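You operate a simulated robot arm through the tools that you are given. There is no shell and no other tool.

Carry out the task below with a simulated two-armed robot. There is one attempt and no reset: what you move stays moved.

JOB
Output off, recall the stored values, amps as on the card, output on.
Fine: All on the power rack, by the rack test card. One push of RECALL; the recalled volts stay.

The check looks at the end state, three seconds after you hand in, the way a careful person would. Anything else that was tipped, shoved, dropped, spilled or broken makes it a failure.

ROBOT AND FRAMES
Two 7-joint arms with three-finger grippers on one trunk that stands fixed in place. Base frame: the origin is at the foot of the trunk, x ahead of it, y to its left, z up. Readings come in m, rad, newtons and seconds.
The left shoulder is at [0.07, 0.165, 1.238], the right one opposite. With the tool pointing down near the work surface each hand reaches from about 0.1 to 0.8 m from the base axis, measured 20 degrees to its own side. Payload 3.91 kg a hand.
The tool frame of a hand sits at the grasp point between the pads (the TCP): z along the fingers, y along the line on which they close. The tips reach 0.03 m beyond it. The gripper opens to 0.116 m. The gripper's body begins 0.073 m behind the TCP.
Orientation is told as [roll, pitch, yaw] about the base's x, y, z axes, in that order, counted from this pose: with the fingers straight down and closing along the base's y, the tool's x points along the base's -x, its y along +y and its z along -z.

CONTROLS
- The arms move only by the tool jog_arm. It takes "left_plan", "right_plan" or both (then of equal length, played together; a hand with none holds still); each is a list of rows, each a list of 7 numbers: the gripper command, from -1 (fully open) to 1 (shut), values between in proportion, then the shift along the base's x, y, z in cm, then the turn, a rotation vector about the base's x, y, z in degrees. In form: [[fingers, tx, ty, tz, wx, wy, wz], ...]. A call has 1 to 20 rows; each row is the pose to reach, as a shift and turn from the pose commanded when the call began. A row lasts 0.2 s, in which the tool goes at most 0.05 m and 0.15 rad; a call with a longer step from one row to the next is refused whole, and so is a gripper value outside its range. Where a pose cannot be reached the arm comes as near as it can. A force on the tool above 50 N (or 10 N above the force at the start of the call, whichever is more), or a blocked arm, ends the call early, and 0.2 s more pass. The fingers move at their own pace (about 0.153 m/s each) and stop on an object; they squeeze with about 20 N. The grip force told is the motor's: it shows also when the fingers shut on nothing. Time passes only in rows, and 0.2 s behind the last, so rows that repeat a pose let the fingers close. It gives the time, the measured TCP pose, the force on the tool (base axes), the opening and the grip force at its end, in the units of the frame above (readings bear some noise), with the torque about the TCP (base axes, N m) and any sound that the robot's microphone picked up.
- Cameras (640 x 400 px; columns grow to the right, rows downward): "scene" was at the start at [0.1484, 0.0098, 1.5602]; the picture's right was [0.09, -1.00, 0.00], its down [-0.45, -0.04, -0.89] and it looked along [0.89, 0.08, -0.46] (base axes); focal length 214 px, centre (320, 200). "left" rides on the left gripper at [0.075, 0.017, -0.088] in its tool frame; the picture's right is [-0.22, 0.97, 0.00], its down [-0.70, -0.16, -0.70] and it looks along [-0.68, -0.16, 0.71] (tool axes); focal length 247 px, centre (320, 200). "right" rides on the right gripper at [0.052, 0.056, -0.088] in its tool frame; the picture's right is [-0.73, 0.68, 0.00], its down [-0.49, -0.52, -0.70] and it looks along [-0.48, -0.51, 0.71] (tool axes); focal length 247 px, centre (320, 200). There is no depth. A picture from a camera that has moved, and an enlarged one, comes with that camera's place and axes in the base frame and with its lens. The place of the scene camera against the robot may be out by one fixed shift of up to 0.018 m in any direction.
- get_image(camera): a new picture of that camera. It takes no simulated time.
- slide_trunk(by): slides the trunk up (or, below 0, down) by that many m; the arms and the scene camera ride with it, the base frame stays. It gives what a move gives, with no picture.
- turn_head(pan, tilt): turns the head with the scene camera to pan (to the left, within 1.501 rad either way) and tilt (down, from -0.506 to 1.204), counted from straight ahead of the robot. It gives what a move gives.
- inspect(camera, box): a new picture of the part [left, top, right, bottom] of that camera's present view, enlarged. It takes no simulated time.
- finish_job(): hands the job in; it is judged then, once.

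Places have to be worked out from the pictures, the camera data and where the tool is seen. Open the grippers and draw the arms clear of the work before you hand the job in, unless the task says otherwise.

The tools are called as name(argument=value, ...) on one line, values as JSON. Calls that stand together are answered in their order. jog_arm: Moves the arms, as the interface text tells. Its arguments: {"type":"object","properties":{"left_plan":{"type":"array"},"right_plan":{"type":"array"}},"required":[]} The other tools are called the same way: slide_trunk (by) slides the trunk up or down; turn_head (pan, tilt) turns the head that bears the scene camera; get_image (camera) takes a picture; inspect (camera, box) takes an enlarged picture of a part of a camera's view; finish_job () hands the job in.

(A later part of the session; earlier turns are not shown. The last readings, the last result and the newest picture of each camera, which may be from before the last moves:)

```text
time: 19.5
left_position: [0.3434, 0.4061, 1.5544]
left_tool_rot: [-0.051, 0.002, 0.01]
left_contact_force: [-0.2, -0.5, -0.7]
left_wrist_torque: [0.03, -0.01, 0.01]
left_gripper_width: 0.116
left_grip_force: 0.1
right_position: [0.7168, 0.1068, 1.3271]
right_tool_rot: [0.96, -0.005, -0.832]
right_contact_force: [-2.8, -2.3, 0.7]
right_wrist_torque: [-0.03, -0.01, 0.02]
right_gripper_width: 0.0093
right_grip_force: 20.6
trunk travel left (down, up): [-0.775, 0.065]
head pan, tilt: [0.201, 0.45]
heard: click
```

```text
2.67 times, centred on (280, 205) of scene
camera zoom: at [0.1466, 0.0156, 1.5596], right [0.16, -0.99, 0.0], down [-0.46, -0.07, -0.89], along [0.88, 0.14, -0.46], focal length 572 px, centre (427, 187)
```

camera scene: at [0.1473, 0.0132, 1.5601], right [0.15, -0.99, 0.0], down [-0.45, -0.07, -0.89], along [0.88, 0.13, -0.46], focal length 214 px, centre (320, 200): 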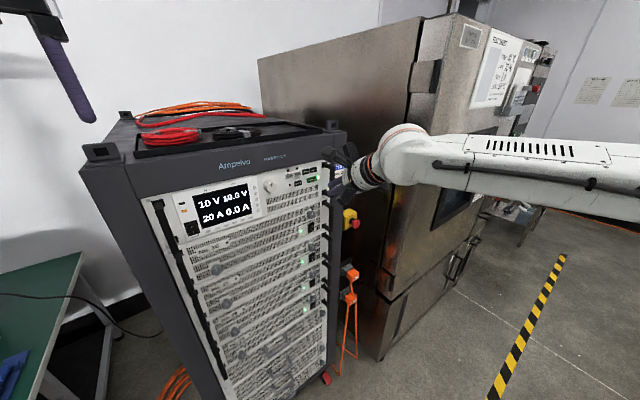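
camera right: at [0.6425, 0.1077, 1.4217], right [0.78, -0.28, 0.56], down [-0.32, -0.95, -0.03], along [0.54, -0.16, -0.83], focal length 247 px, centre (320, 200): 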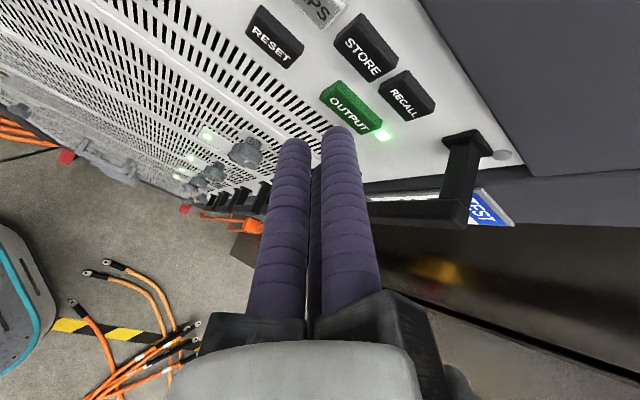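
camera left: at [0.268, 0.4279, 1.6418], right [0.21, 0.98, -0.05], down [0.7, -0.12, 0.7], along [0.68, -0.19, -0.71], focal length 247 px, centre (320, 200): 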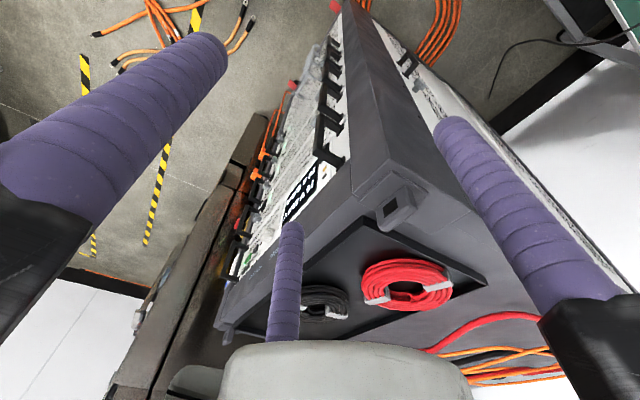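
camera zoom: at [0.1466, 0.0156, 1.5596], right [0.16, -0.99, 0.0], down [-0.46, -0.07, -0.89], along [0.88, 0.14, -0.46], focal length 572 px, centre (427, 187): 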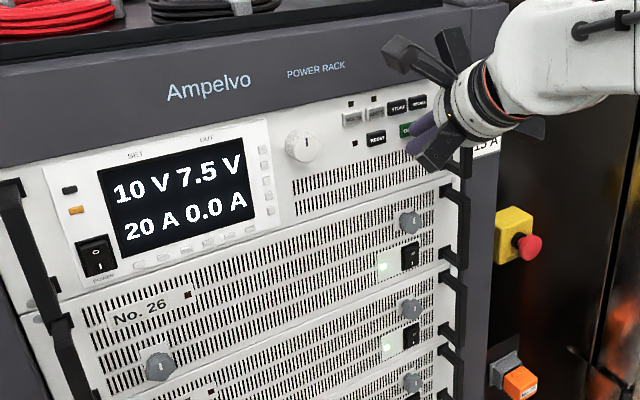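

A click was heard, OUTPUT's LED went dark and the measured volts are falling, so the output is off. I retreat 3 cm and go over to RECALL at the same standoff.

jog_arm(right_plan=[[1, -0.8, -0.7, 0, 0, 0, 0], [1, -2.2, -2.0, 0, 0, 0, 0], [1, -1.95, -2.3, 1.5, 0, 0, 0], [1, -1.68, -2.6, 2.9, 0, 0, 0], [1, -0.7, -1.7, 2.9, 0, 0, 0], [1, -0.4, -1.43, 2.9, 0, 0, 0], [1, -0.4, -1.43, 2.9, 0, 0, 0]])

get_image(camera="right")

inspect(camera="right", box=[240, 60, 400, 160])

inspect(camera="scene", box=[160, 130, 400, 280])

```text
time: 21.1
left_position: [0.3446, 0.4046, 1.5542]
left_tool_rot: [-0.051, 0.006, 0.012]
left_contact_force: [-1.2, 0.1, 0.4]
left_wrist_torque: [0.0, -0.09, 0.02]
left_gripper_width: 0.1158
left_grip_force: 0.0
right_position: [0.7131, 0.0923, 1.357]
right_tool_rot: [0.961, -0.003, -0.832]
right_contact_force: [-0.7, 0.7, -0.5]
right_wrist_torque: [-0.01, -0.02, 0.06]
right_gripper_width: 0.0091
right_grip_force: 19.8
trunk travel left (down, up): [-0.775, 0.065]
head pan, tilt: [0.201, 0.45]
```

```text
taken
camera right: at [0.6468, 0.1037, 1.4527], right [0.78, -0.28, 0.56], down [-0.32, -0.95, -0.03], along [0.54, -0.16, -0.83], focal length 247 px, centre (320, 200)
```

right: 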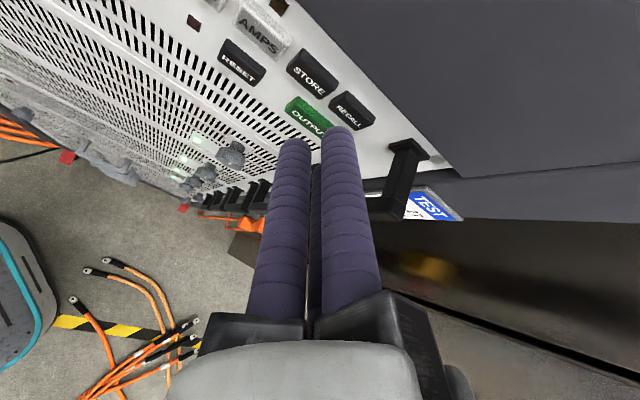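

```text
4.00 times, centred on (320, 110) of right
camera zoom: at [0.6468, 0.1037, 1.4527], right [0.78, -0.28, 0.56], down [-0.32, -0.95, -0.03], along [0.54, -0.16, -0.83], focal length 988 px, centre (320, 560)
```

zoom: 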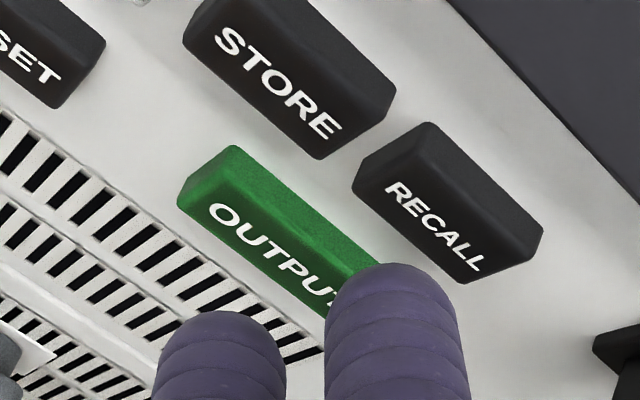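

```text
2.67 times, centred on (280, 205) of scene
camera zoom: at [0.147, 0.0158, 1.5594], right [0.16, -0.99, 0.0], down [-0.46, -0.08, -0.89], along [0.87, 0.14, -0.46], focal length 572 px, centre (427, 187)
```

zoom: 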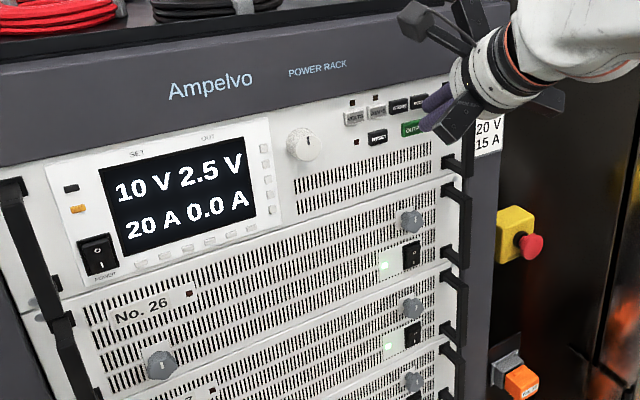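

RECALL lies straight ahead of the fingertip (about 1.1 cm). I press it once, with one monotonic push.

jog_arm(right_plan=[[1, 0.295, 0.27, 0, 0, 0, 0], [1, 0.59, 0.54, 0, 0, 0, 0], [1, 0.738, 0.675, 0, 0, 0, 0], [1, 0.812, 0.742, 0, 0, 0, 0], [1, 0.886, 0.81, 0, 0, 0, 0], [1, 0.937, 0.857, 0, 0, 0, 0]])

inspect(camera="right", box=[240, 60, 400, 160])

inspect(camera="scene", box=[160, 130, 400, 280])

```text
time: 22.5
left_position: [0.344, 0.4062, 1.5551]
left_tool_rot: [-0.05, 0.006, 0.01]
left_contact_force: [-0.5, 0.1, -0.2]
left_wrist_torque: [0.02, 0.03, -0.03]
left_gripper_width: 0.1159
left_grip_force: 0.0
right_position: [0.7219, 0.1013, 1.3564]
right_tool_rot: [0.96, -0.005, -0.83]
right_contact_force: [-3.4, -2.0, 0.4]
right_wrist_torque: [-0.01, -0.01, 0.03]
right_gripper_width: 0.0094
right_grip_force: 19.9
trunk travel left (down, up): [-0.775, 0.065]
head pan, tilt: [0.201, 0.45]
heard: click
```

```text
4.00 times, centred on (320, 110) of right
camera zoom: at [0.6562, 0.1123, 1.4525], right [0.78, -0.28, 0.56], down [-0.32, -0.95, -0.03], along [0.54, -0.16, -0.83], focal length 988 px, centre (320, 560)
```

zoom: 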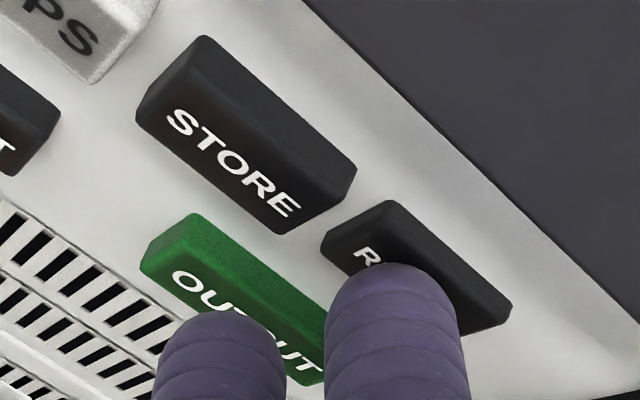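

```text
2.67 times, centred on (280, 205) of scene
camera zoom: at [0.1466, 0.0161, 1.5594], right [0.16, -0.99, 0.0], down [-0.46, -0.08, -0.89], along [0.87, 0.15, -0.46], focal length 572 px, centre (427, 187)
```

zoom: 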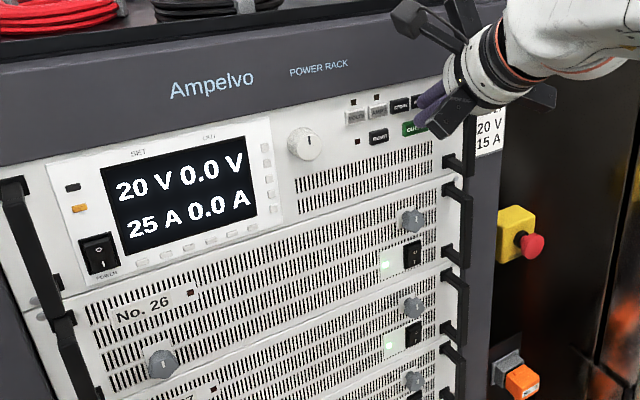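

RECALL clicked: the display now reads 20 V and 25 A set. I retreat and shift two button pitches (5.5 cm) left to face AMPS.

jog_arm(right_plan=[[1, -0.8, -0.7, 0, 0, 0, 0], [1, -2.2, -2.0, 0, 0, 0, 0], [1, -4.0, -0.1, -0.1, 0, 0, 0], [1, -5.9, 2.06, -0.2, 0, 0, 0], [1, -5.1, 2.8, -0.2, 0, 0, 0], [1, -4.65, 3.2, -0.2, 0, 0, 0], [1, -4.65, 3.2, -0.2, 0, 0, 0]])

inspect(camera="right", box=[240, 60, 400, 160])

inspect(camera="scene", box=[160, 130, 400, 280])

```text
time: 24.1
left_position: [0.3437, 0.4065, 1.5538]
left_tool_rot: [-0.053, 0.006, 0.011]
left_contact_force: [-0.5, -0.1, 0.7]
left_wrist_torque: [0.02, 0.03, 0.01]
left_gripper_width: 0.116
left_grip_force: 0.0
right_position: [0.6751, 0.1341, 1.3532]
right_tool_rot: [0.96, -0.003, -0.831]
right_contact_force: [0.5, -0.1, -0.5]
right_wrist_torque: [0.0, 0.04, -0.04]
right_gripper_width: 0.0097
right_grip_force: 19.5
trunk travel left (down, up): [-0.775, 0.065]
head pan, tilt: [0.201, 0.45]
```

```text
4.00 times, centred on (320, 110) of right
camera zoom: at [0.6089, 0.1462, 1.4493], right [0.78, -0.28, 0.56], down [-0.32, -0.95, -0.03], along [0.54, -0.16, -0.83], focal length 988 px, centre (320, 560)
```

zoom: 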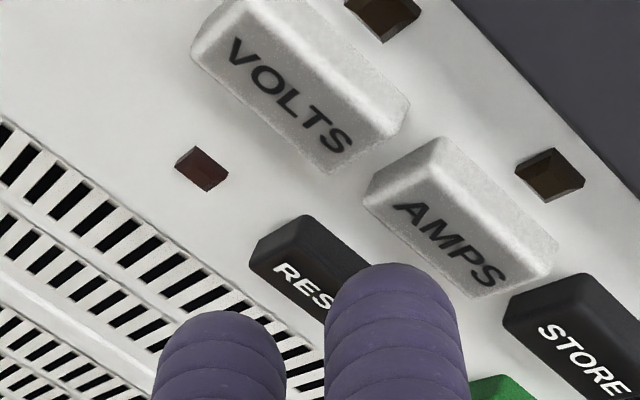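

```text
2.67 times, centred on (280, 205) of scene
camera zoom: at [0.1464, 0.0172, 1.5593], right [0.17, -0.99, 0.0], down [-0.46, -0.08, -0.89], along [0.87, 0.15, -0.46], focal length 572 px, centre (427, 187)
```

zoom: 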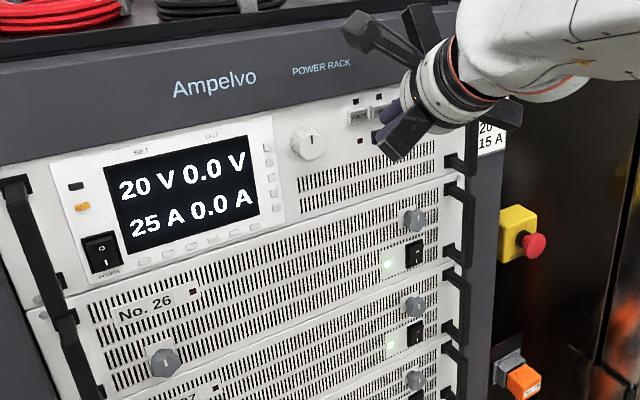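

AMPS is about 2 mm to the right of the fingertip's line; I correct that and press it the same way.

jog_arm(right_plan=[[1, 0.135, -0.148, -0.1, 0, 0, 0], [1, 0.43, 0.122, -0.1, 0, 0, 0], [1, 0.725, 0.392, -0.1, 0, 0, 0], [1, 0.873, 0.527, -0.1, 0, 0, 0], [1, 0.947, 0.594, -0.1, 0, 0, 0], [1, 1.021, 0.662, -0.1, 0, 0, 0], [1, 1.06, 0.7, -0.1, 0, 0, 0]])

inspect(camera="right", box=[240, 60, 400, 160])

inspect(camera="scene", box=[160, 130, 400, 280])

```text
time: 25.7
left_position: [0.3451, 0.4034, 1.5541]
left_tool_rot: [-0.05, 0.007, 0.012]
left_contact_force: [0.1, 0.9, 0.7]
left_wrist_torque: [-0.02, -0.04, 0.0]
left_gripper_width: 0.1162
left_grip_force: 0.0
right_position: [0.6867, 0.1389, 1.3532]
right_tool_rot: [0.96, -0.002, -0.831]
right_contact_force: [-4.5, -4.1, -1.6]
right_wrist_torque: [-0.08, 0.06, 0.01]
right_gripper_width: 0.0093
right_grip_force: 20.3
trunk travel left (down, up): [-0.775, 0.065]
head pan, tilt: [0.201, 0.45]
heard: click
```

```text
4.00 times, centred on (320, 110) of right
camera zoom: at [0.6198, 0.1503, 1.4491], right [0.78, -0.28, 0.56], down [-0.32, -0.95, -0.03], along [0.54, -0.16, -0.83], focal length 988 px, centre (320, 560)
```

zoom: 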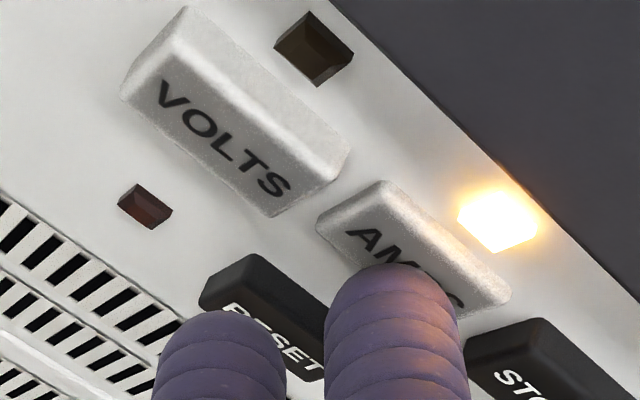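

```text
2.67 times, centred on (280, 205) of scene
camera zoom: at [0.1462, 0.0156, 1.5592], right [0.17, -0.99, 0.0], down [-0.46, -0.08, -0.89], along [0.87, 0.15, -0.47], focal length 572 px, centre (427, 187)
```

zoom: 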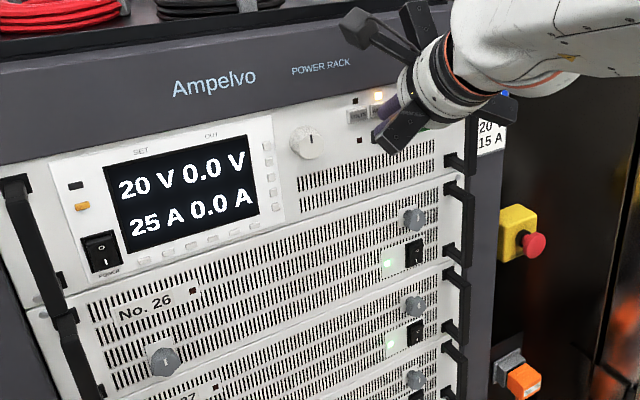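

AMPS clicked and its amber LED lit; set still 25 A, so I need 10 A less. I retreat, level the hand with the panel normal, part-open the fingers and line up with the knob.

jog_arm(right_plan=[[1, -1.5, -1.4, 0, 0, 0, 0], [1, -4.5, -4.1, 0, 0, 0, 0], [0.05, -7, -5.5, 0, 4.72, -5.16, 0], [0.05, -10, -4, -0.5, 9.44, -10.32, 0], [0.05, -12, -2.5, -1, 14.16, -15.48, 0], [0.05, -14.26, -0.7, -1.8, 18.88, -20.64, 0], [0.05, -14.26, -0.7, -1.8, 23.6, -25.8, 0], [0.05, -14.26, -0.7, -1.8, 23.6, -25.8, 0]])

get_image(camera="right")

get_image(camera="scene")

inspect(camera="right", box=[200, 20, 360, 120])

```text
time: 27.5
left_position: [0.3452, 0.4055, 1.554]
left_tool_rot: [-0.053, 0.006, 0.01]
left_contact_force: [-1.1, 0.3, 0.4]
left_wrist_torque: [0.03, -0.1, 0.0]
left_gripper_width: 0.1162
left_grip_force: 0.0
right_position: [0.5443, 0.1335, 1.3349]
right_tool_rot: [1.573, -0.001, -0.83]
right_contact_force: [0.6, -0.1, -0.4]
right_wrist_torque: [-0.02, 0.03, -0.02]
right_gripper_width: 0.0549
right_grip_force: 0.1
trunk travel left (down, up): [-0.775, 0.065]
head pan, tilt: [0.201, 0.45]
```

```text
taken
camera right: at [0.4423, 0.1121, 1.3908], right [0.49, -0.54, 0.68], down [-0.19, -0.83, -0.52], along [0.85, 0.13, -0.51], focal length 247 px, centre (320, 200)
```

right: 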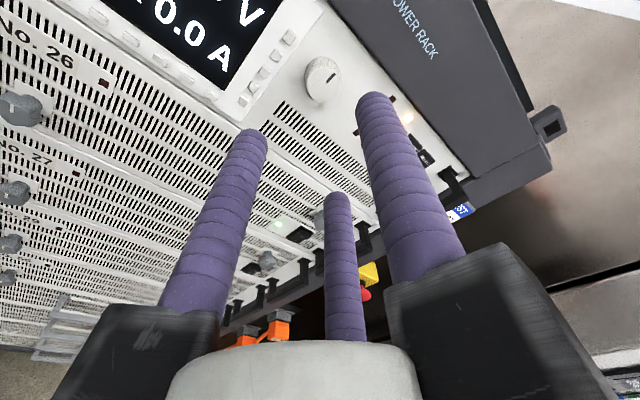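

```text
taken
camera scene: at [0.1465, 0.0168, 1.5591], right [0.17, -0.99, 0.0], down [-0.46, -0.08, -0.88], along [0.87, 0.15, -0.47], focal length 214 px, centre (320, 200)
```

scene: 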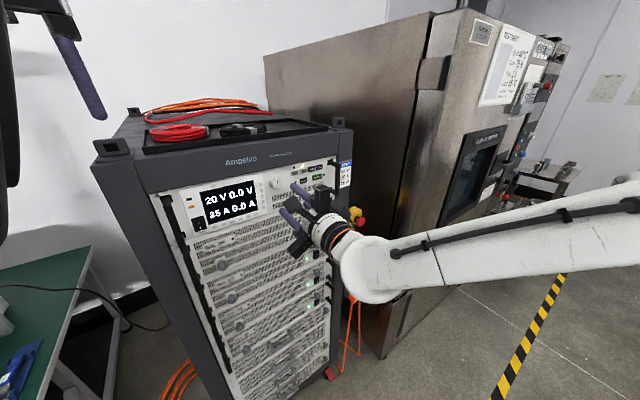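

```text
4.00 times, centred on (280, 70) of right
camera zoom: at [0.4423, 0.1121, 1.3908], right [0.49, -0.54, 0.68], down [-0.19, -0.83, -0.52], along [0.85, 0.13, -0.51], focal length 988 px, centre (480, 720)
```

zoom: 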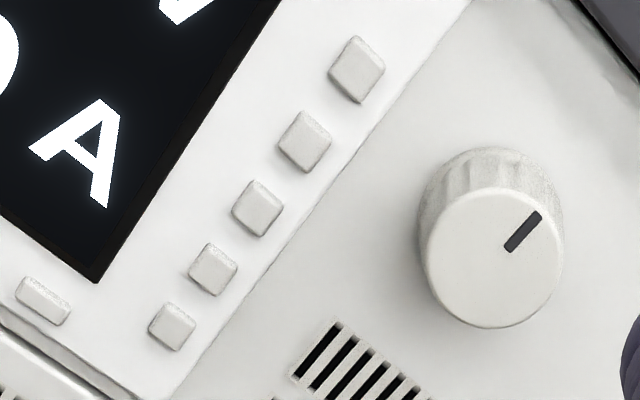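

The set amps still show 25 A. I triangulate the knob face centre at about s=0.2695 along the panel, z=1.337, with roughly a 30 mm diameter; I narrow the fingers to 45 mm and approach until the tips are just short of the knob face.

jog_arm(right_plan=[[0.22, 2.2, 2, 0.1, 0, 0, 0], [0.22, 4.4, 4, 0.18, 0, 0, 0], [0.22, 5.9, 5.3, 0.18, 0, 0, 0], [0.22, 6.69, 6.02, 0.18, 0, 0, 0], [0.22, 6.69, 6.02, 0.18, 0, 0, 0]])

get_image(camera="right")

inspect(camera="right", box=[220, 40, 420, 165])

inspect(camera="scene", box=[180, 130, 380, 255])

inspect(camera="left", box=[180, 100, 420, 300])

```text
time: 28.7
left_position: [0.3447, 0.4055, 1.5532]
left_tool_rot: [-0.052, 0.006, 0.011]
left_contact_force: [0.1, 0.2, 1.0]
left_wrist_torque: [-0.03, 0.01, 0.01]
left_gripper_width: 0.1163
left_grip_force: 0.2
right_position: [0.6095, 0.1948, 1.3361]
right_tool_rot: [1.571, 0.0, -0.83]
right_contact_force: [-0.7, 0.0, 0.2]
right_wrist_torque: [0.03, 0.01, 0.01]
right_gripper_width: 0.0452
right_grip_force: 0.0
trunk travel left (down, up): [-0.775, 0.065]
head pan, tilt: [0.201, 0.45]
```

```text
taken
camera right: at [0.5087, 0.1729, 1.3925], right [0.49, -0.54, 0.68], down [-0.19, -0.83, -0.52], along [0.85, 0.13, -0.51], focal length 247 px, centre (320, 200)
```

right: 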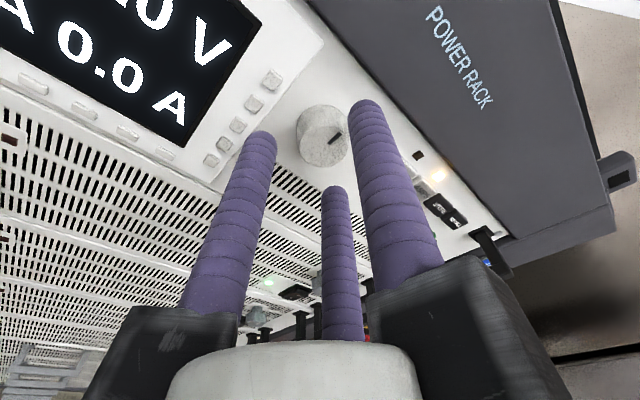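

```text
3.20 times, centred on (320, 102) of right
camera zoom: at [0.5087, 0.1729, 1.3925], right [0.49, -0.54, 0.68], down [-0.19, -0.83, -0.52], along [0.85, 0.13, -0.51], focal length 790 px, centre (320, 512)
```

zoom: 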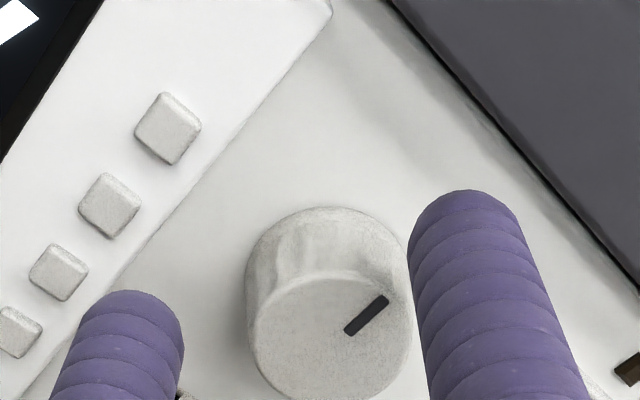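

```text
3.20 times, centred on (280, 192) of scene
camera zoom: at [0.147, 0.017, 1.559], right [0.17, -0.99, 0.0], down [-0.46, -0.08, -0.88], along [0.87, 0.15, -0.47], focal length 686 px, centre (448, 224)
```

zoom: 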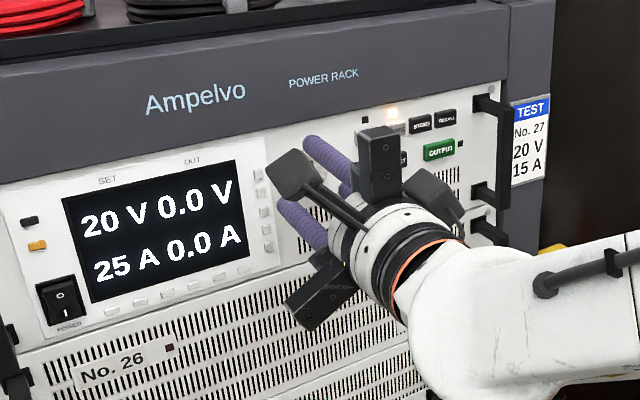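

```text
2.00 times, centred on (300, 200) of left
camera zoom: at [0.2698, 0.4273, 1.6413], right [0.21, 0.98, -0.05], down [0.7, -0.12, 0.7], along [0.68, -0.19, -0.71], focal length 494 px, centre (360, 200)
```

zoom: 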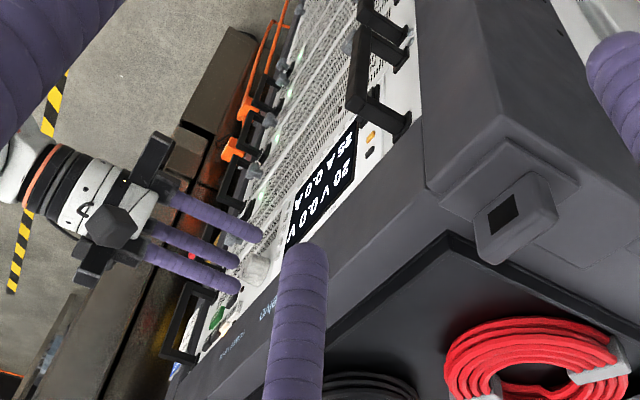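

The left camera sees the hand and knob side-on. I enlarge it to judge tip depth relative to the knob.

inspect(camera="left", box=[240, 190, 320, 260])

```text
5.71 times, centred on (280, 225) of left
camera zoom: at [0.2698, 0.4273, 1.6413], right [0.21, 0.98, -0.05], down [0.7, -0.12, 0.7], along [0.68, -0.19, -0.71], focal length 1411 px, centre (549, 57)
```

zoom: 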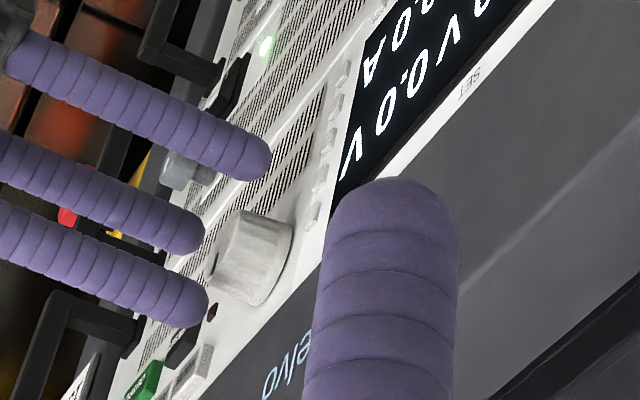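

Tips are just short of the knob face and well centred; the knob is about 18 mm tall. I advance 11 mm so the fingers straddle it, then close.

jog_arm(right_plan=[[0.22, 0.4, 0.25, 0.15, 0, 0, 0], [0.22, 0.65, 0.45, 0.15, 0, 0, 0], [0.22, 0.9, 0.64, 0.15, 0, 0, 0], [0.22, 0.9, 0.64, 0.15, 0, 0, 0]])

inspect(camera="left", box=[240, 190, 320, 260])

inspect(camera="right", box=[220, 60, 420, 185])

```text
time: 29.7
left_position: [0.3461, 0.406, 1.5528]
left_tool_rot: [-0.05, 0.009, 0.01]
left_contact_force: [-0.6, -0.5, -0.1]
left_wrist_torque: [-0.01, -0.02, 0.02]
left_gripper_width: 0.1162
left_grip_force: 0.1
right_position: [0.619, 0.1995, 1.339]
right_tool_rot: [1.571, -0.002, -0.833]
right_contact_force: [0.3, 0.9, -0.9]
right_wrist_torque: [-0.01, 0.0, 0.05]
right_gripper_width: 0.0452
right_grip_force: 0.1
trunk travel left (down, up): [-0.775, 0.065]
head pan, tilt: [0.201, 0.45]
```

```text
5.71 times, centred on (280, 225) of left
camera zoom: at [0.2701, 0.4273, 1.6412], right [0.21, 0.98, -0.05], down [0.7, -0.12, 0.7], along [0.68, -0.19, -0.71], focal length 1411 px, centre (549, 57)
```

zoom: 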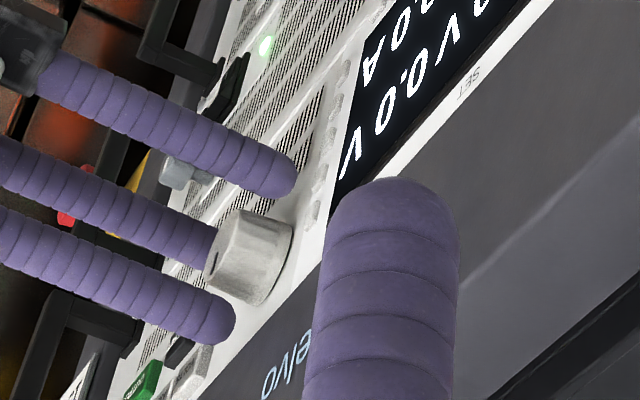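

```text
3.20 times, centred on (320, 122) of right
camera zoom: at [0.5181, 0.1795, 1.3936], right [0.49, -0.54, 0.68], down [-0.19, -0.83, -0.52], along [0.85, 0.13, -0.51], focal length 790 px, centre (320, 448)
```

zoom: 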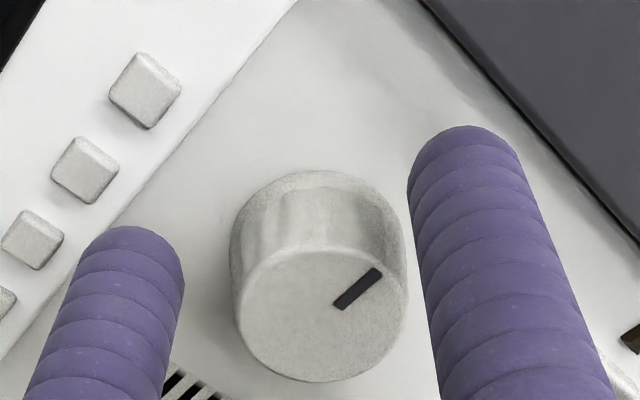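

The knob face is centred exactly on the tool axis with fingers around it. I close on it.

jog_arm(right_plan=[[0.6, 0, 0, 0, 0, 0, 0], [1, 0, 0, 0, 0, 0, 0], [1, 0, 0, 0, 0, 0, 0]])

inspect(camera="left", box=[240, 190, 320, 260])

inspect(camera="right", box=[220, 60, 420, 185])

inspect(camera="scene", box=[180, 130, 380, 255])

```text
time: 30.5
left_position: [0.3447, 0.4063, 1.5539]
left_tool_rot: [-0.052, 0.007, 0.009]
left_contact_force: [0.7, 0.2, 0.6]
left_wrist_torque: [-0.03, -0.04, -0.01]
left_gripper_width: 0.1163
left_grip_force: 0.1
right_position: [0.6192, 0.2015, 1.3387]
right_tool_rot: [1.571, -0.003, -0.831]
right_contact_force: [1.0, 4.4, 10.0]
right_wrist_torque: [0.09, -0.14, 0.64]
right_gripper_width: 0.0276
right_grip_force: 45.2
trunk travel left (down, up): [-0.775, 0.065]
head pan, tilt: [0.201, 0.45]
```

```text
5.71 times, centred on (280, 225) of left
camera zoom: at [0.2689, 0.428, 1.6414], right [0.21, 0.98, -0.05], down [0.7, -0.12, 0.7], along [0.68, -0.19, -0.71], focal length 1411 px, centre (549, 57)
```

zoom: 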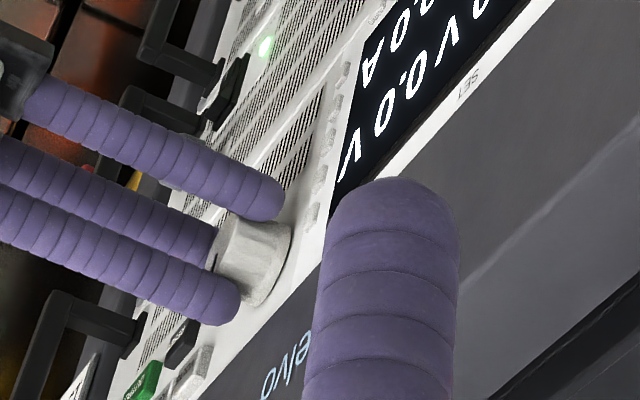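

```text
3.20 times, centred on (320, 122) of right
camera zoom: at [0.5169, 0.1802, 1.3949], right [0.49, -0.54, 0.68], down [-0.19, -0.83, -0.52], along [0.85, 0.13, -0.51], focal length 790 px, centre (320, 448)
```

zoom: 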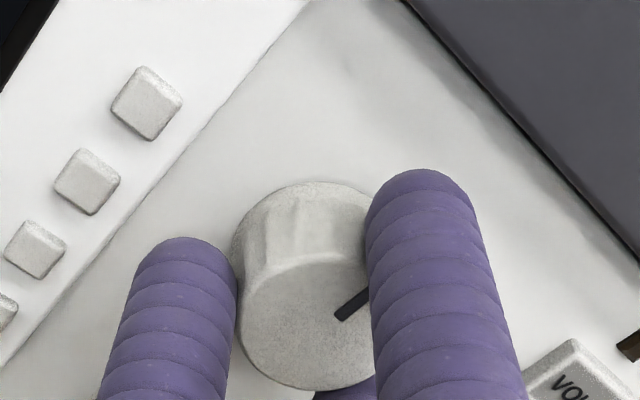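

```text
3.20 times, centred on (280, 192) of scene
camera zoom: at [0.1462, 0.0177, 1.5592], right [0.17, -0.99, 0.0], down [-0.46, -0.08, -0.88], along [0.87, 0.15, -0.47], focal length 686 px, centre (448, 224)
```

zoom: 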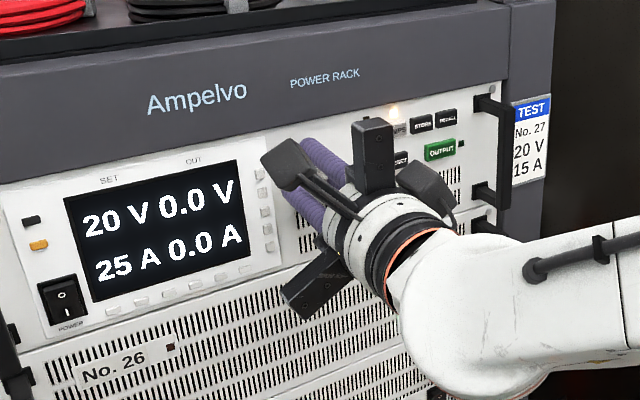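

The knob is gripped at 27.6 mm with AMPS still lit and 25 A shown. I turn it a little counter-clockwise (about 15°) to learn the step size and direction.

jog_arm(right_plan=[[1, 0, 0, 0, -3.69, -3.375, 0], [1, 0, 0, 0, -7.38, -6.75, 0], [1, 0, 0, 0, -11.07, -10.125, 0], [1, 0, 0, 0, -11.07, -10.125, 0]])

inspect(camera="right", box=[220, 60, 420, 185])

inspect(camera="scene", box=[180, 130, 380, 255])

```text
time: 31.5
left_position: [0.3437, 0.4063, 1.5544]
left_tool_rot: [-0.053, 0.008, 0.01]
left_contact_force: [0.5, 0.3, 0.1]
left_wrist_torque: [-0.01, 0.01, 0.01]
left_gripper_width: 0.1159
left_grip_force: 0.2
right_position: [0.6175, 0.2019, 1.3394]
right_tool_rot: [1.573, -0.265, -0.834]
right_contact_force: [-0.4, 7.8, 11.1]
right_wrist_torque: [0.28, -0.26, -0.28]
right_gripper_width: 0.0277
right_grip_force: 45.0
trunk travel left (down, up): [-0.775, 0.065]
head pan, tilt: [0.201, 0.45]
```

```text
3.20 times, centred on (320, 122) of right
camera zoom: at [0.5082, 0.1896, 1.3793], right [0.35, -0.39, 0.85], down [-0.11, -0.92, -0.38], along [0.93, 0.04, -0.37], focal length 790 px, centre (320, 448)
```

zoom: 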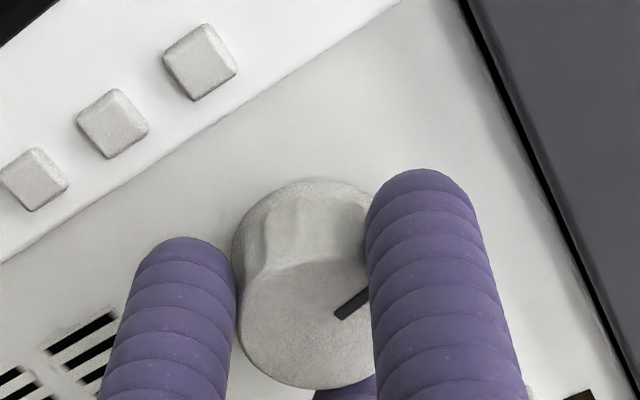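

```text
3.20 times, centred on (280, 192) of scene
camera zoom: at [0.1456, 0.0185, 1.5592], right [0.17, -0.99, 0.0], down [-0.46, -0.08, -0.88], along [0.87, 0.15, -0.47], focal length 686 px, centre (448, 224)
```

zoom: 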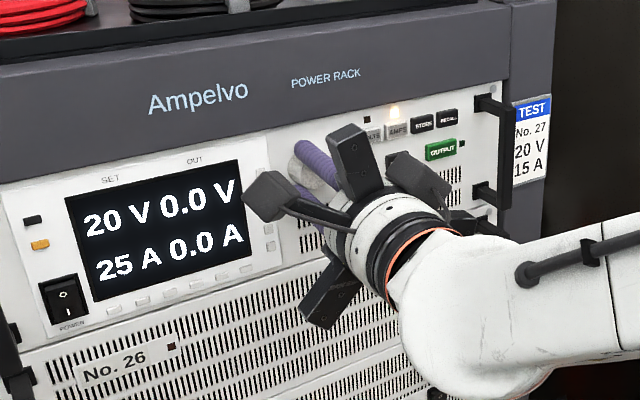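

The knob's mark moves with the hand (turned 15°), no step yet. I turn another 15°.

jog_arm(right_plan=[[1, 0, 0, 0, -3.69, -3.375, 0], [1, 0, 0, 0, -7.38, -6.75, 0], [1, 0, 0, 0, -11.07, -10.125, 0], [1, 0, 0, 0, -11.07, -10.125, 0]])

inspect(camera="scene", box=[180, 130, 380, 255])

```text
time: 32.5
left_position: [0.3435, 0.4077, 1.5537]
left_tool_rot: [-0.052, 0.006, 0.01]
left_contact_force: [0.3, 0.2, -0.2]
left_wrist_torque: [0.0, -0.01, -0.01]
left_gripper_width: 0.1162
left_grip_force: 0.0
right_position: [0.6178, 0.2007, 1.3397]
right_tool_rot: [1.571, -0.526, -0.831]
right_contact_force: [2.1, 7.6, 16.1]
right_wrist_torque: [0.37, -0.37, -0.33]
right_gripper_width: 0.0276
right_grip_force: 44.9
trunk travel left (down, up): [-0.775, 0.065]
head pan, tilt: [0.201, 0.45]
```

```text
3.20 times, centred on (280, 192) of scene
camera zoom: at [0.1456, 0.0185, 1.5592], right [0.17, -0.99, 0.0], down [-0.46, -0.08, -0.88], along [0.87, 0.15, -0.47], focal length 686 px, centre (448, 224)
```

zoom: 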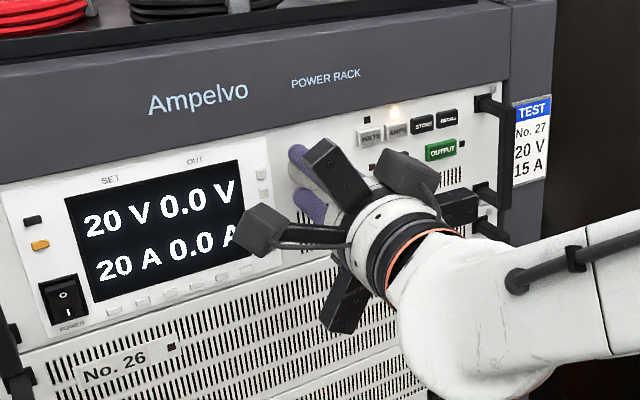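

The set current dropped to 20 A (5 A a step), so one more step gets 15 A. I turn another 10° and check.

jog_arm(right_plan=[[1, 0, 0, 0, -3.69, -3.375, 0], [1, 0, 0, 0, -7.38, -6.75, 0], [1, 0, 0, 0, -7.38, -6.75, 0]])

inspect(camera="scene", box=[180, 130, 380, 255])

inspect(camera="right", box=[220, 60, 420, 185])

```text
time: 33.3
left_position: [0.3442, 0.4058, 1.5543]
left_tool_rot: [-0.052, 0.005, 0.011]
left_contact_force: [0.0, -0.4, -0.4]
left_wrist_torque: [0.01, -0.03, 0.02]
left_gripper_width: 0.1159
left_grip_force: 0.0
right_position: [0.6166, 0.201, 1.3393]
right_tool_rot: [1.573, -0.702, -0.834]
right_contact_force: [1.7, 7.4, 19.6]
right_wrist_torque: [0.52, -0.49, -0.01]
right_gripper_width: 0.0275
right_grip_force: 45.6
trunk travel left (down, up): [-0.775, 0.065]
head pan, tilt: [0.201, 0.45]
```

```text
3.20 times, centred on (280, 192) of scene
camera zoom: at [0.1452, 0.018, 1.5593], right [0.17, -0.99, 0.0], down [-0.46, -0.08, -0.88], along [0.87, 0.15, -0.47], focal length 686 px, centre (448, 224)
```

zoom: 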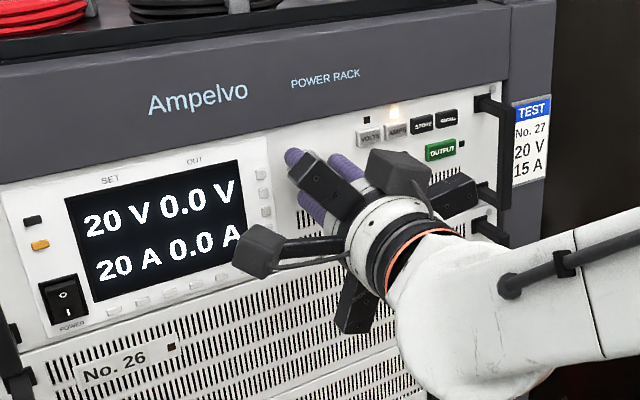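

```text
3.20 times, centred on (320, 122) of right
camera zoom: at [0.5006, 0.1976, 1.3479], right [0.08, -0.09, 0.99], down [-0.04, -1.0, -0.09], along [1.0, -0.03, -0.08], focal length 790 px, centre (320, 448)
```

zoom: 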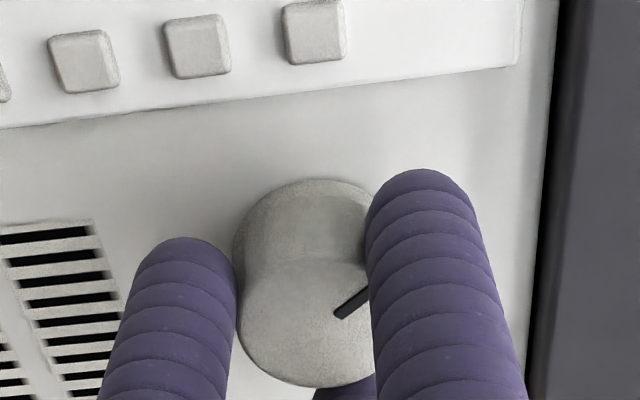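

At about 40° it still reads 20 A. I turn another 10°.

jog_arm(right_plan=[[1, 0, 0, 0, -3.69, -3.375, 0], [1, 0, 0, 0, -7.38, -6.75, 0], [1, 0, 0, 0, -7.38, -6.75, 0]])

inspect(camera="scene", box=[180, 130, 380, 255])

```text
time: 34.1
left_position: [0.3437, 0.4069, 1.5538]
left_tool_rot: [-0.053, 0.006, 0.011]
left_contact_force: [0.4, -0.6, 0.0]
left_wrist_torque: [0.0, -0.01, 0.02]
left_gripper_width: 0.116
left_grip_force: 0.1
right_position: [0.6171, 0.2005, 1.339]
right_tool_rot: [1.576, -0.875, -0.836]
right_contact_force: [3.6, 6.6, 19.0]
right_wrist_torque: [0.29, -0.32, -0.35]
right_gripper_width: 0.0273
right_grip_force: 44.9
trunk travel left (down, up): [-0.775, 0.065]
head pan, tilt: [0.201, 0.45]
```

```text
3.20 times, centred on (280, 192) of scene
camera zoom: at [0.1455, 0.0178, 1.5593], right [0.17, -0.99, 0.0], down [-0.46, -0.08, -0.88], along [0.87, 0.15, -0.47], focal length 686 px, centre (448, 224)
```

zoom: 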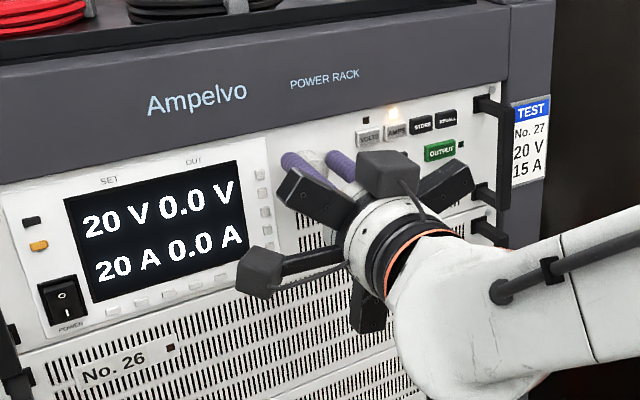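

Still 20 A at 50°. I go another 5°, then 5°, watching the readout.

jog_arm(right_plan=[[1, 0, 0, 0, -3.69, -3.375, 0], [1, 0, 0, 0, -3.69, -3.375, 0]])

inspect(camera="scene", box=[180, 130, 380, 255])

inspect(camera="right", box=[220, 60, 420, 185])

```text
time: 34.7
left_position: [0.3431, 0.4074, 1.5528]
left_tool_rot: [-0.051, 0.008, 0.009]
left_contact_force: [-0.1, -0.1, -0.2]
left_wrist_torque: [-0.02, -0.01, -0.01]
left_gripper_width: 0.1162
left_grip_force: 0.1
right_position: [0.6181, 0.2016, 1.3394]
right_tool_rot: [1.575, -0.965, -0.835]
right_contact_force: [2.5, 8.0, 20.7]
right_wrist_torque: [0.28, -0.29, -0.36]
right_gripper_width: 0.0273
right_grip_force: 45.6
trunk travel left (down, up): [-0.775, 0.065]
head pan, tilt: [0.201, 0.45]
```

```text
3.20 times, centred on (280, 192) of scene
camera zoom: at [0.1452, 0.0181, 1.5592], right [0.17, -0.99, 0.0], down [-0.46, -0.08, -0.88], along [0.87, 0.15, -0.47], focal length 686 px, centre (448, 224)
```

zoom: 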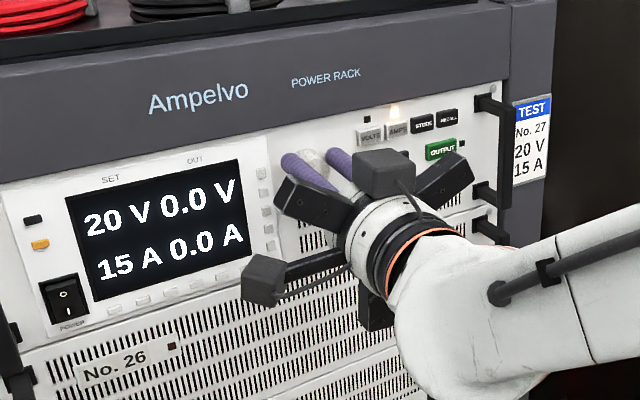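

```text
3.20 times, centred on (320, 122) of right
camera zoom: at [0.5006, 0.1973, 1.3279], right [-0.1, 0.1, 0.99], down [-0.04, -0.99, 0.1], along [0.99, -0.03, 0.1], focal length 790 px, centre (320, 448)
```

zoom: 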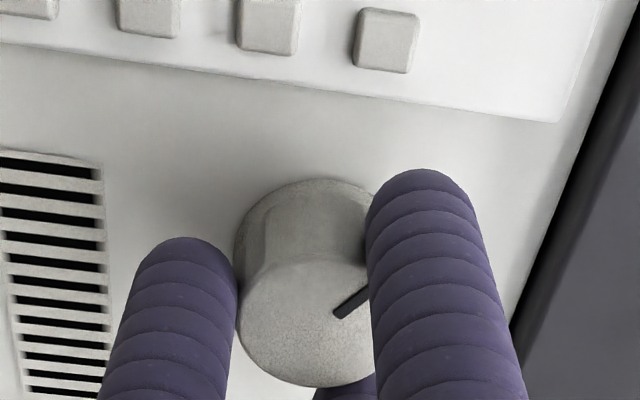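

It reads 15 A now, just past the step. I turn about 8° more for margin (next step is about 30° on), then check before opening the fingers.

jog_arm(right_plan=[[1, 0, 0, 0, -2.95, -2.7, 0], [1, 0, 0, 0, -5.9, -5.4, 0], [1, 0, 0, 0, -5.9, -5.4, 0]])

inspect(camera="scene", box=[180, 130, 380, 255])

```text
time: 35.5
left_position: [0.3433, 0.4068, 1.5543]
left_tool_rot: [-0.052, 0.004, 0.011]
left_contact_force: [-0.3, -0.1, 0.1]
left_wrist_torque: [0.0, -0.01, -0.01]
left_gripper_width: 0.1161
left_grip_force: 0.1
right_position: [0.6184, 0.2005, 1.3395]
right_tool_rot: [1.578, -1.105, -0.837]
right_contact_force: [3.0, 7.3, 20.5]
right_wrist_torque: [0.59, -0.66, -0.02]
right_gripper_width: 0.0275
right_grip_force: 45.1
trunk travel left (down, up): [-0.775, 0.065]
head pan, tilt: [0.201, 0.45]
```

```text
3.20 times, centred on (280, 192) of scene
camera zoom: at [0.145, 0.0179, 1.5592], right [0.17, -0.99, 0.0], down [-0.46, -0.08, -0.88], along [0.87, 0.15, -0.47], focal length 686 px, centre (448, 224)
```

zoom: 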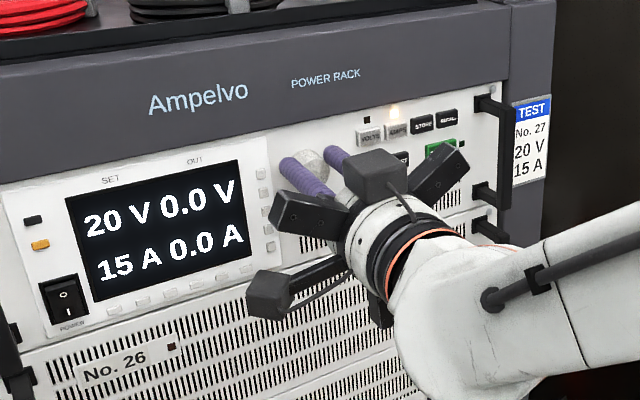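

15 A holds with the AMPS light on. I open the fingers moderately and withdraw straight back along the panel normal.

jog_arm(right_plan=[[0.6, 0, 0, 0, 0, 0, 0], [0.34, 0, 0, 0, 0, 0, 0], [0.3, 0, 0, 0, 0, 0, 0], [0.3, -0.6, -0.55, 0, 0, 0, 0], [0.3, -1.5, -1.35, 0, 0, 0, 0], [0.3, -3.7, -3.37, 0, 0, 0, 0], [0.3, -6, -5.4, 0, 0, 0, 0], [0.3, -6, -5.4, 0, 0, 0, 0]])

inspect(camera="scene", box=[180, 130, 380, 255])

get_image(camera="right")

```text
time: 37.3
left_position: [0.3463, 0.4079, 1.5526]
left_tool_rot: [-0.052, 0.009, 0.009]
left_contact_force: [0.5, -0.4, 0.3]
left_wrist_torque: [-0.03, 0.02, 0.0]
left_gripper_width: 0.116
left_grip_force: 0.1
right_position: [0.5597, 0.1464, 1.337]
right_tool_rot: [1.571, -1.102, -0.833]
right_contact_force: [0.9, 0.2, 0.3]
right_wrist_torque: [0.01, 0.01, 0.01]
right_gripper_width: 0.0406
right_grip_force: 0.1
trunk travel left (down, up): [-0.775, 0.065]
head pan, tilt: [0.201, 0.45]
```

```text
3.20 times, centred on (280, 192) of scene
camera zoom: at [0.1482, 0.018, 1.5588], right [0.17, -0.99, 0.0], down [-0.46, -0.08, -0.88], along [0.87, 0.15, -0.47], focal length 686 px, centre (448, 224)
```

zoom: 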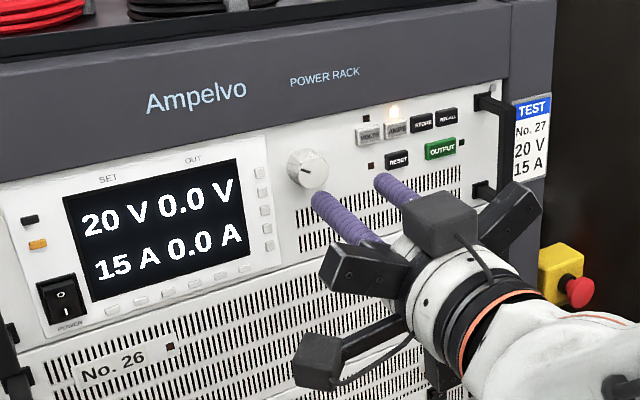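

```text
taken
camera right: at [0.4445, 0.141, 1.3162], right [-0.19, 0.2, 0.96], down [-0.05, -0.98, 0.2], along [0.98, -0.02, 0.19], focal length 247 px, centre (320, 200)
```

right: 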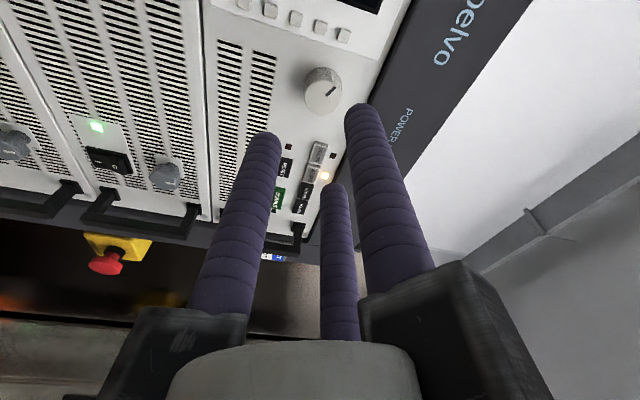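

The panel holds 20 V / 15 A with the output off, fingers clear. I roll the hand back, close the fingers and travel sideways to in front of OUTPUT, then pitch 35° down again.

jog_arm(right_plan=[[1, 1.15, -1.26, 0.04, 5.82, 5.32, 0], [1, 2.3, -2.52, 0.08, 11.64, 10.65, 0], [1, 3.45, -3.78, 0.12, 17.46, 15.97, 0], [1, 4.6, -5.04, 0.16, 23.29, 21.3, 0], [1, 5.76, -6.3, 0.2, 29.1, 26.62, 0], [1, 6.9, -7.55, 0.25, 34.93, 31.94, 0], [1, 8.06, -8.8, 0.3, 40.75, 37.27, 0], [1, 9.21, -10.07, 0.34, 46.57, 42.59, 0], [1, 9.21, -10.07, 0.34, 46.57, 42.59, 0]])

jog_arm(right_plan=[[1, 0, 0, 0, -4.72, 5.16, 0], [1, 0, 0, 0, -9.44, 10.32, 0], [1, 0, 0, 0, -14.16, 15.48, 0], [1, 0, 0, 0, -18.88, 20.64, 0], [1, 0, 0, 0, -23.6, 25.8, 0], [1, 0, 0, 0, -23.6, 25.8, 0]])

get_image(camera="right")

```text
time: 39.3
left_position: [0.3452, 0.4051, 1.5521]
left_tool_rot: [-0.051, 0.005, 0.01]
left_contact_force: [-0.2, -0.2, 0.3]
left_wrist_torque: [-0.01, -0.04, 0.0]
left_gripper_width: 0.116
left_grip_force: 0.0
right_position: [0.6509, 0.0464, 1.3419]
right_tool_rot: [1.572, -0.001, -0.83]
right_contact_force: [-0.6, 0.1, -0.1]
right_wrist_torque: [0.01, -0.01, -0.01]
right_gripper_width: 0.0094
right_grip_force: 19.1
trunk travel left (down, up): [-0.775, 0.065]
head pan, tilt: [0.201, 0.45]
```

```text
time: 40.7
left_position: [0.347, 0.4056, 1.5537]
left_tool_rot: [-0.05, 0.007, 0.01]
left_contact_force: [-1.0, -1.4, 0.3]
left_wrist_torque: [0.03, -0.09, -0.02]
left_gripper_width: 0.1155
left_grip_force: 0.1
right_position: [0.6533, 0.0435, 1.3412]
right_tool_rot: [0.96, 0.0, -0.834]
right_contact_force: [0.5, -0.7, 0.1]
right_wrist_torque: [0.02, 0.05, 0.04]
right_gripper_width: 0.0092
right_grip_force: 19.6
trunk travel left (down, up): [-0.775, 0.065]
head pan, tilt: [0.201, 0.45]
```

```text
taken
camera right: at [0.5869, 0.0547, 1.4382], right [0.78, -0.28, 0.56], down [-0.32, -0.95, -0.03], along [0.54, -0.16, -0.83], focal length 247 px, centre (320, 200)
```

right: 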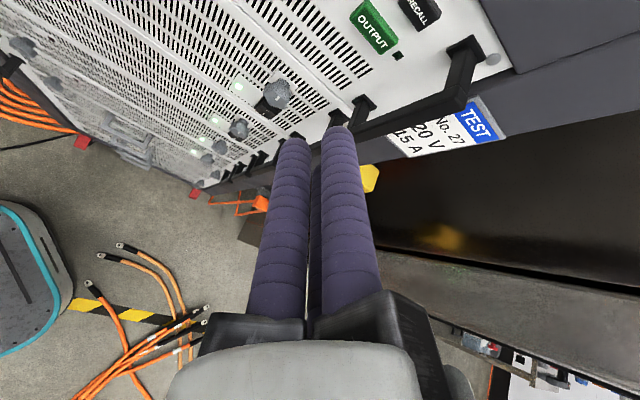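

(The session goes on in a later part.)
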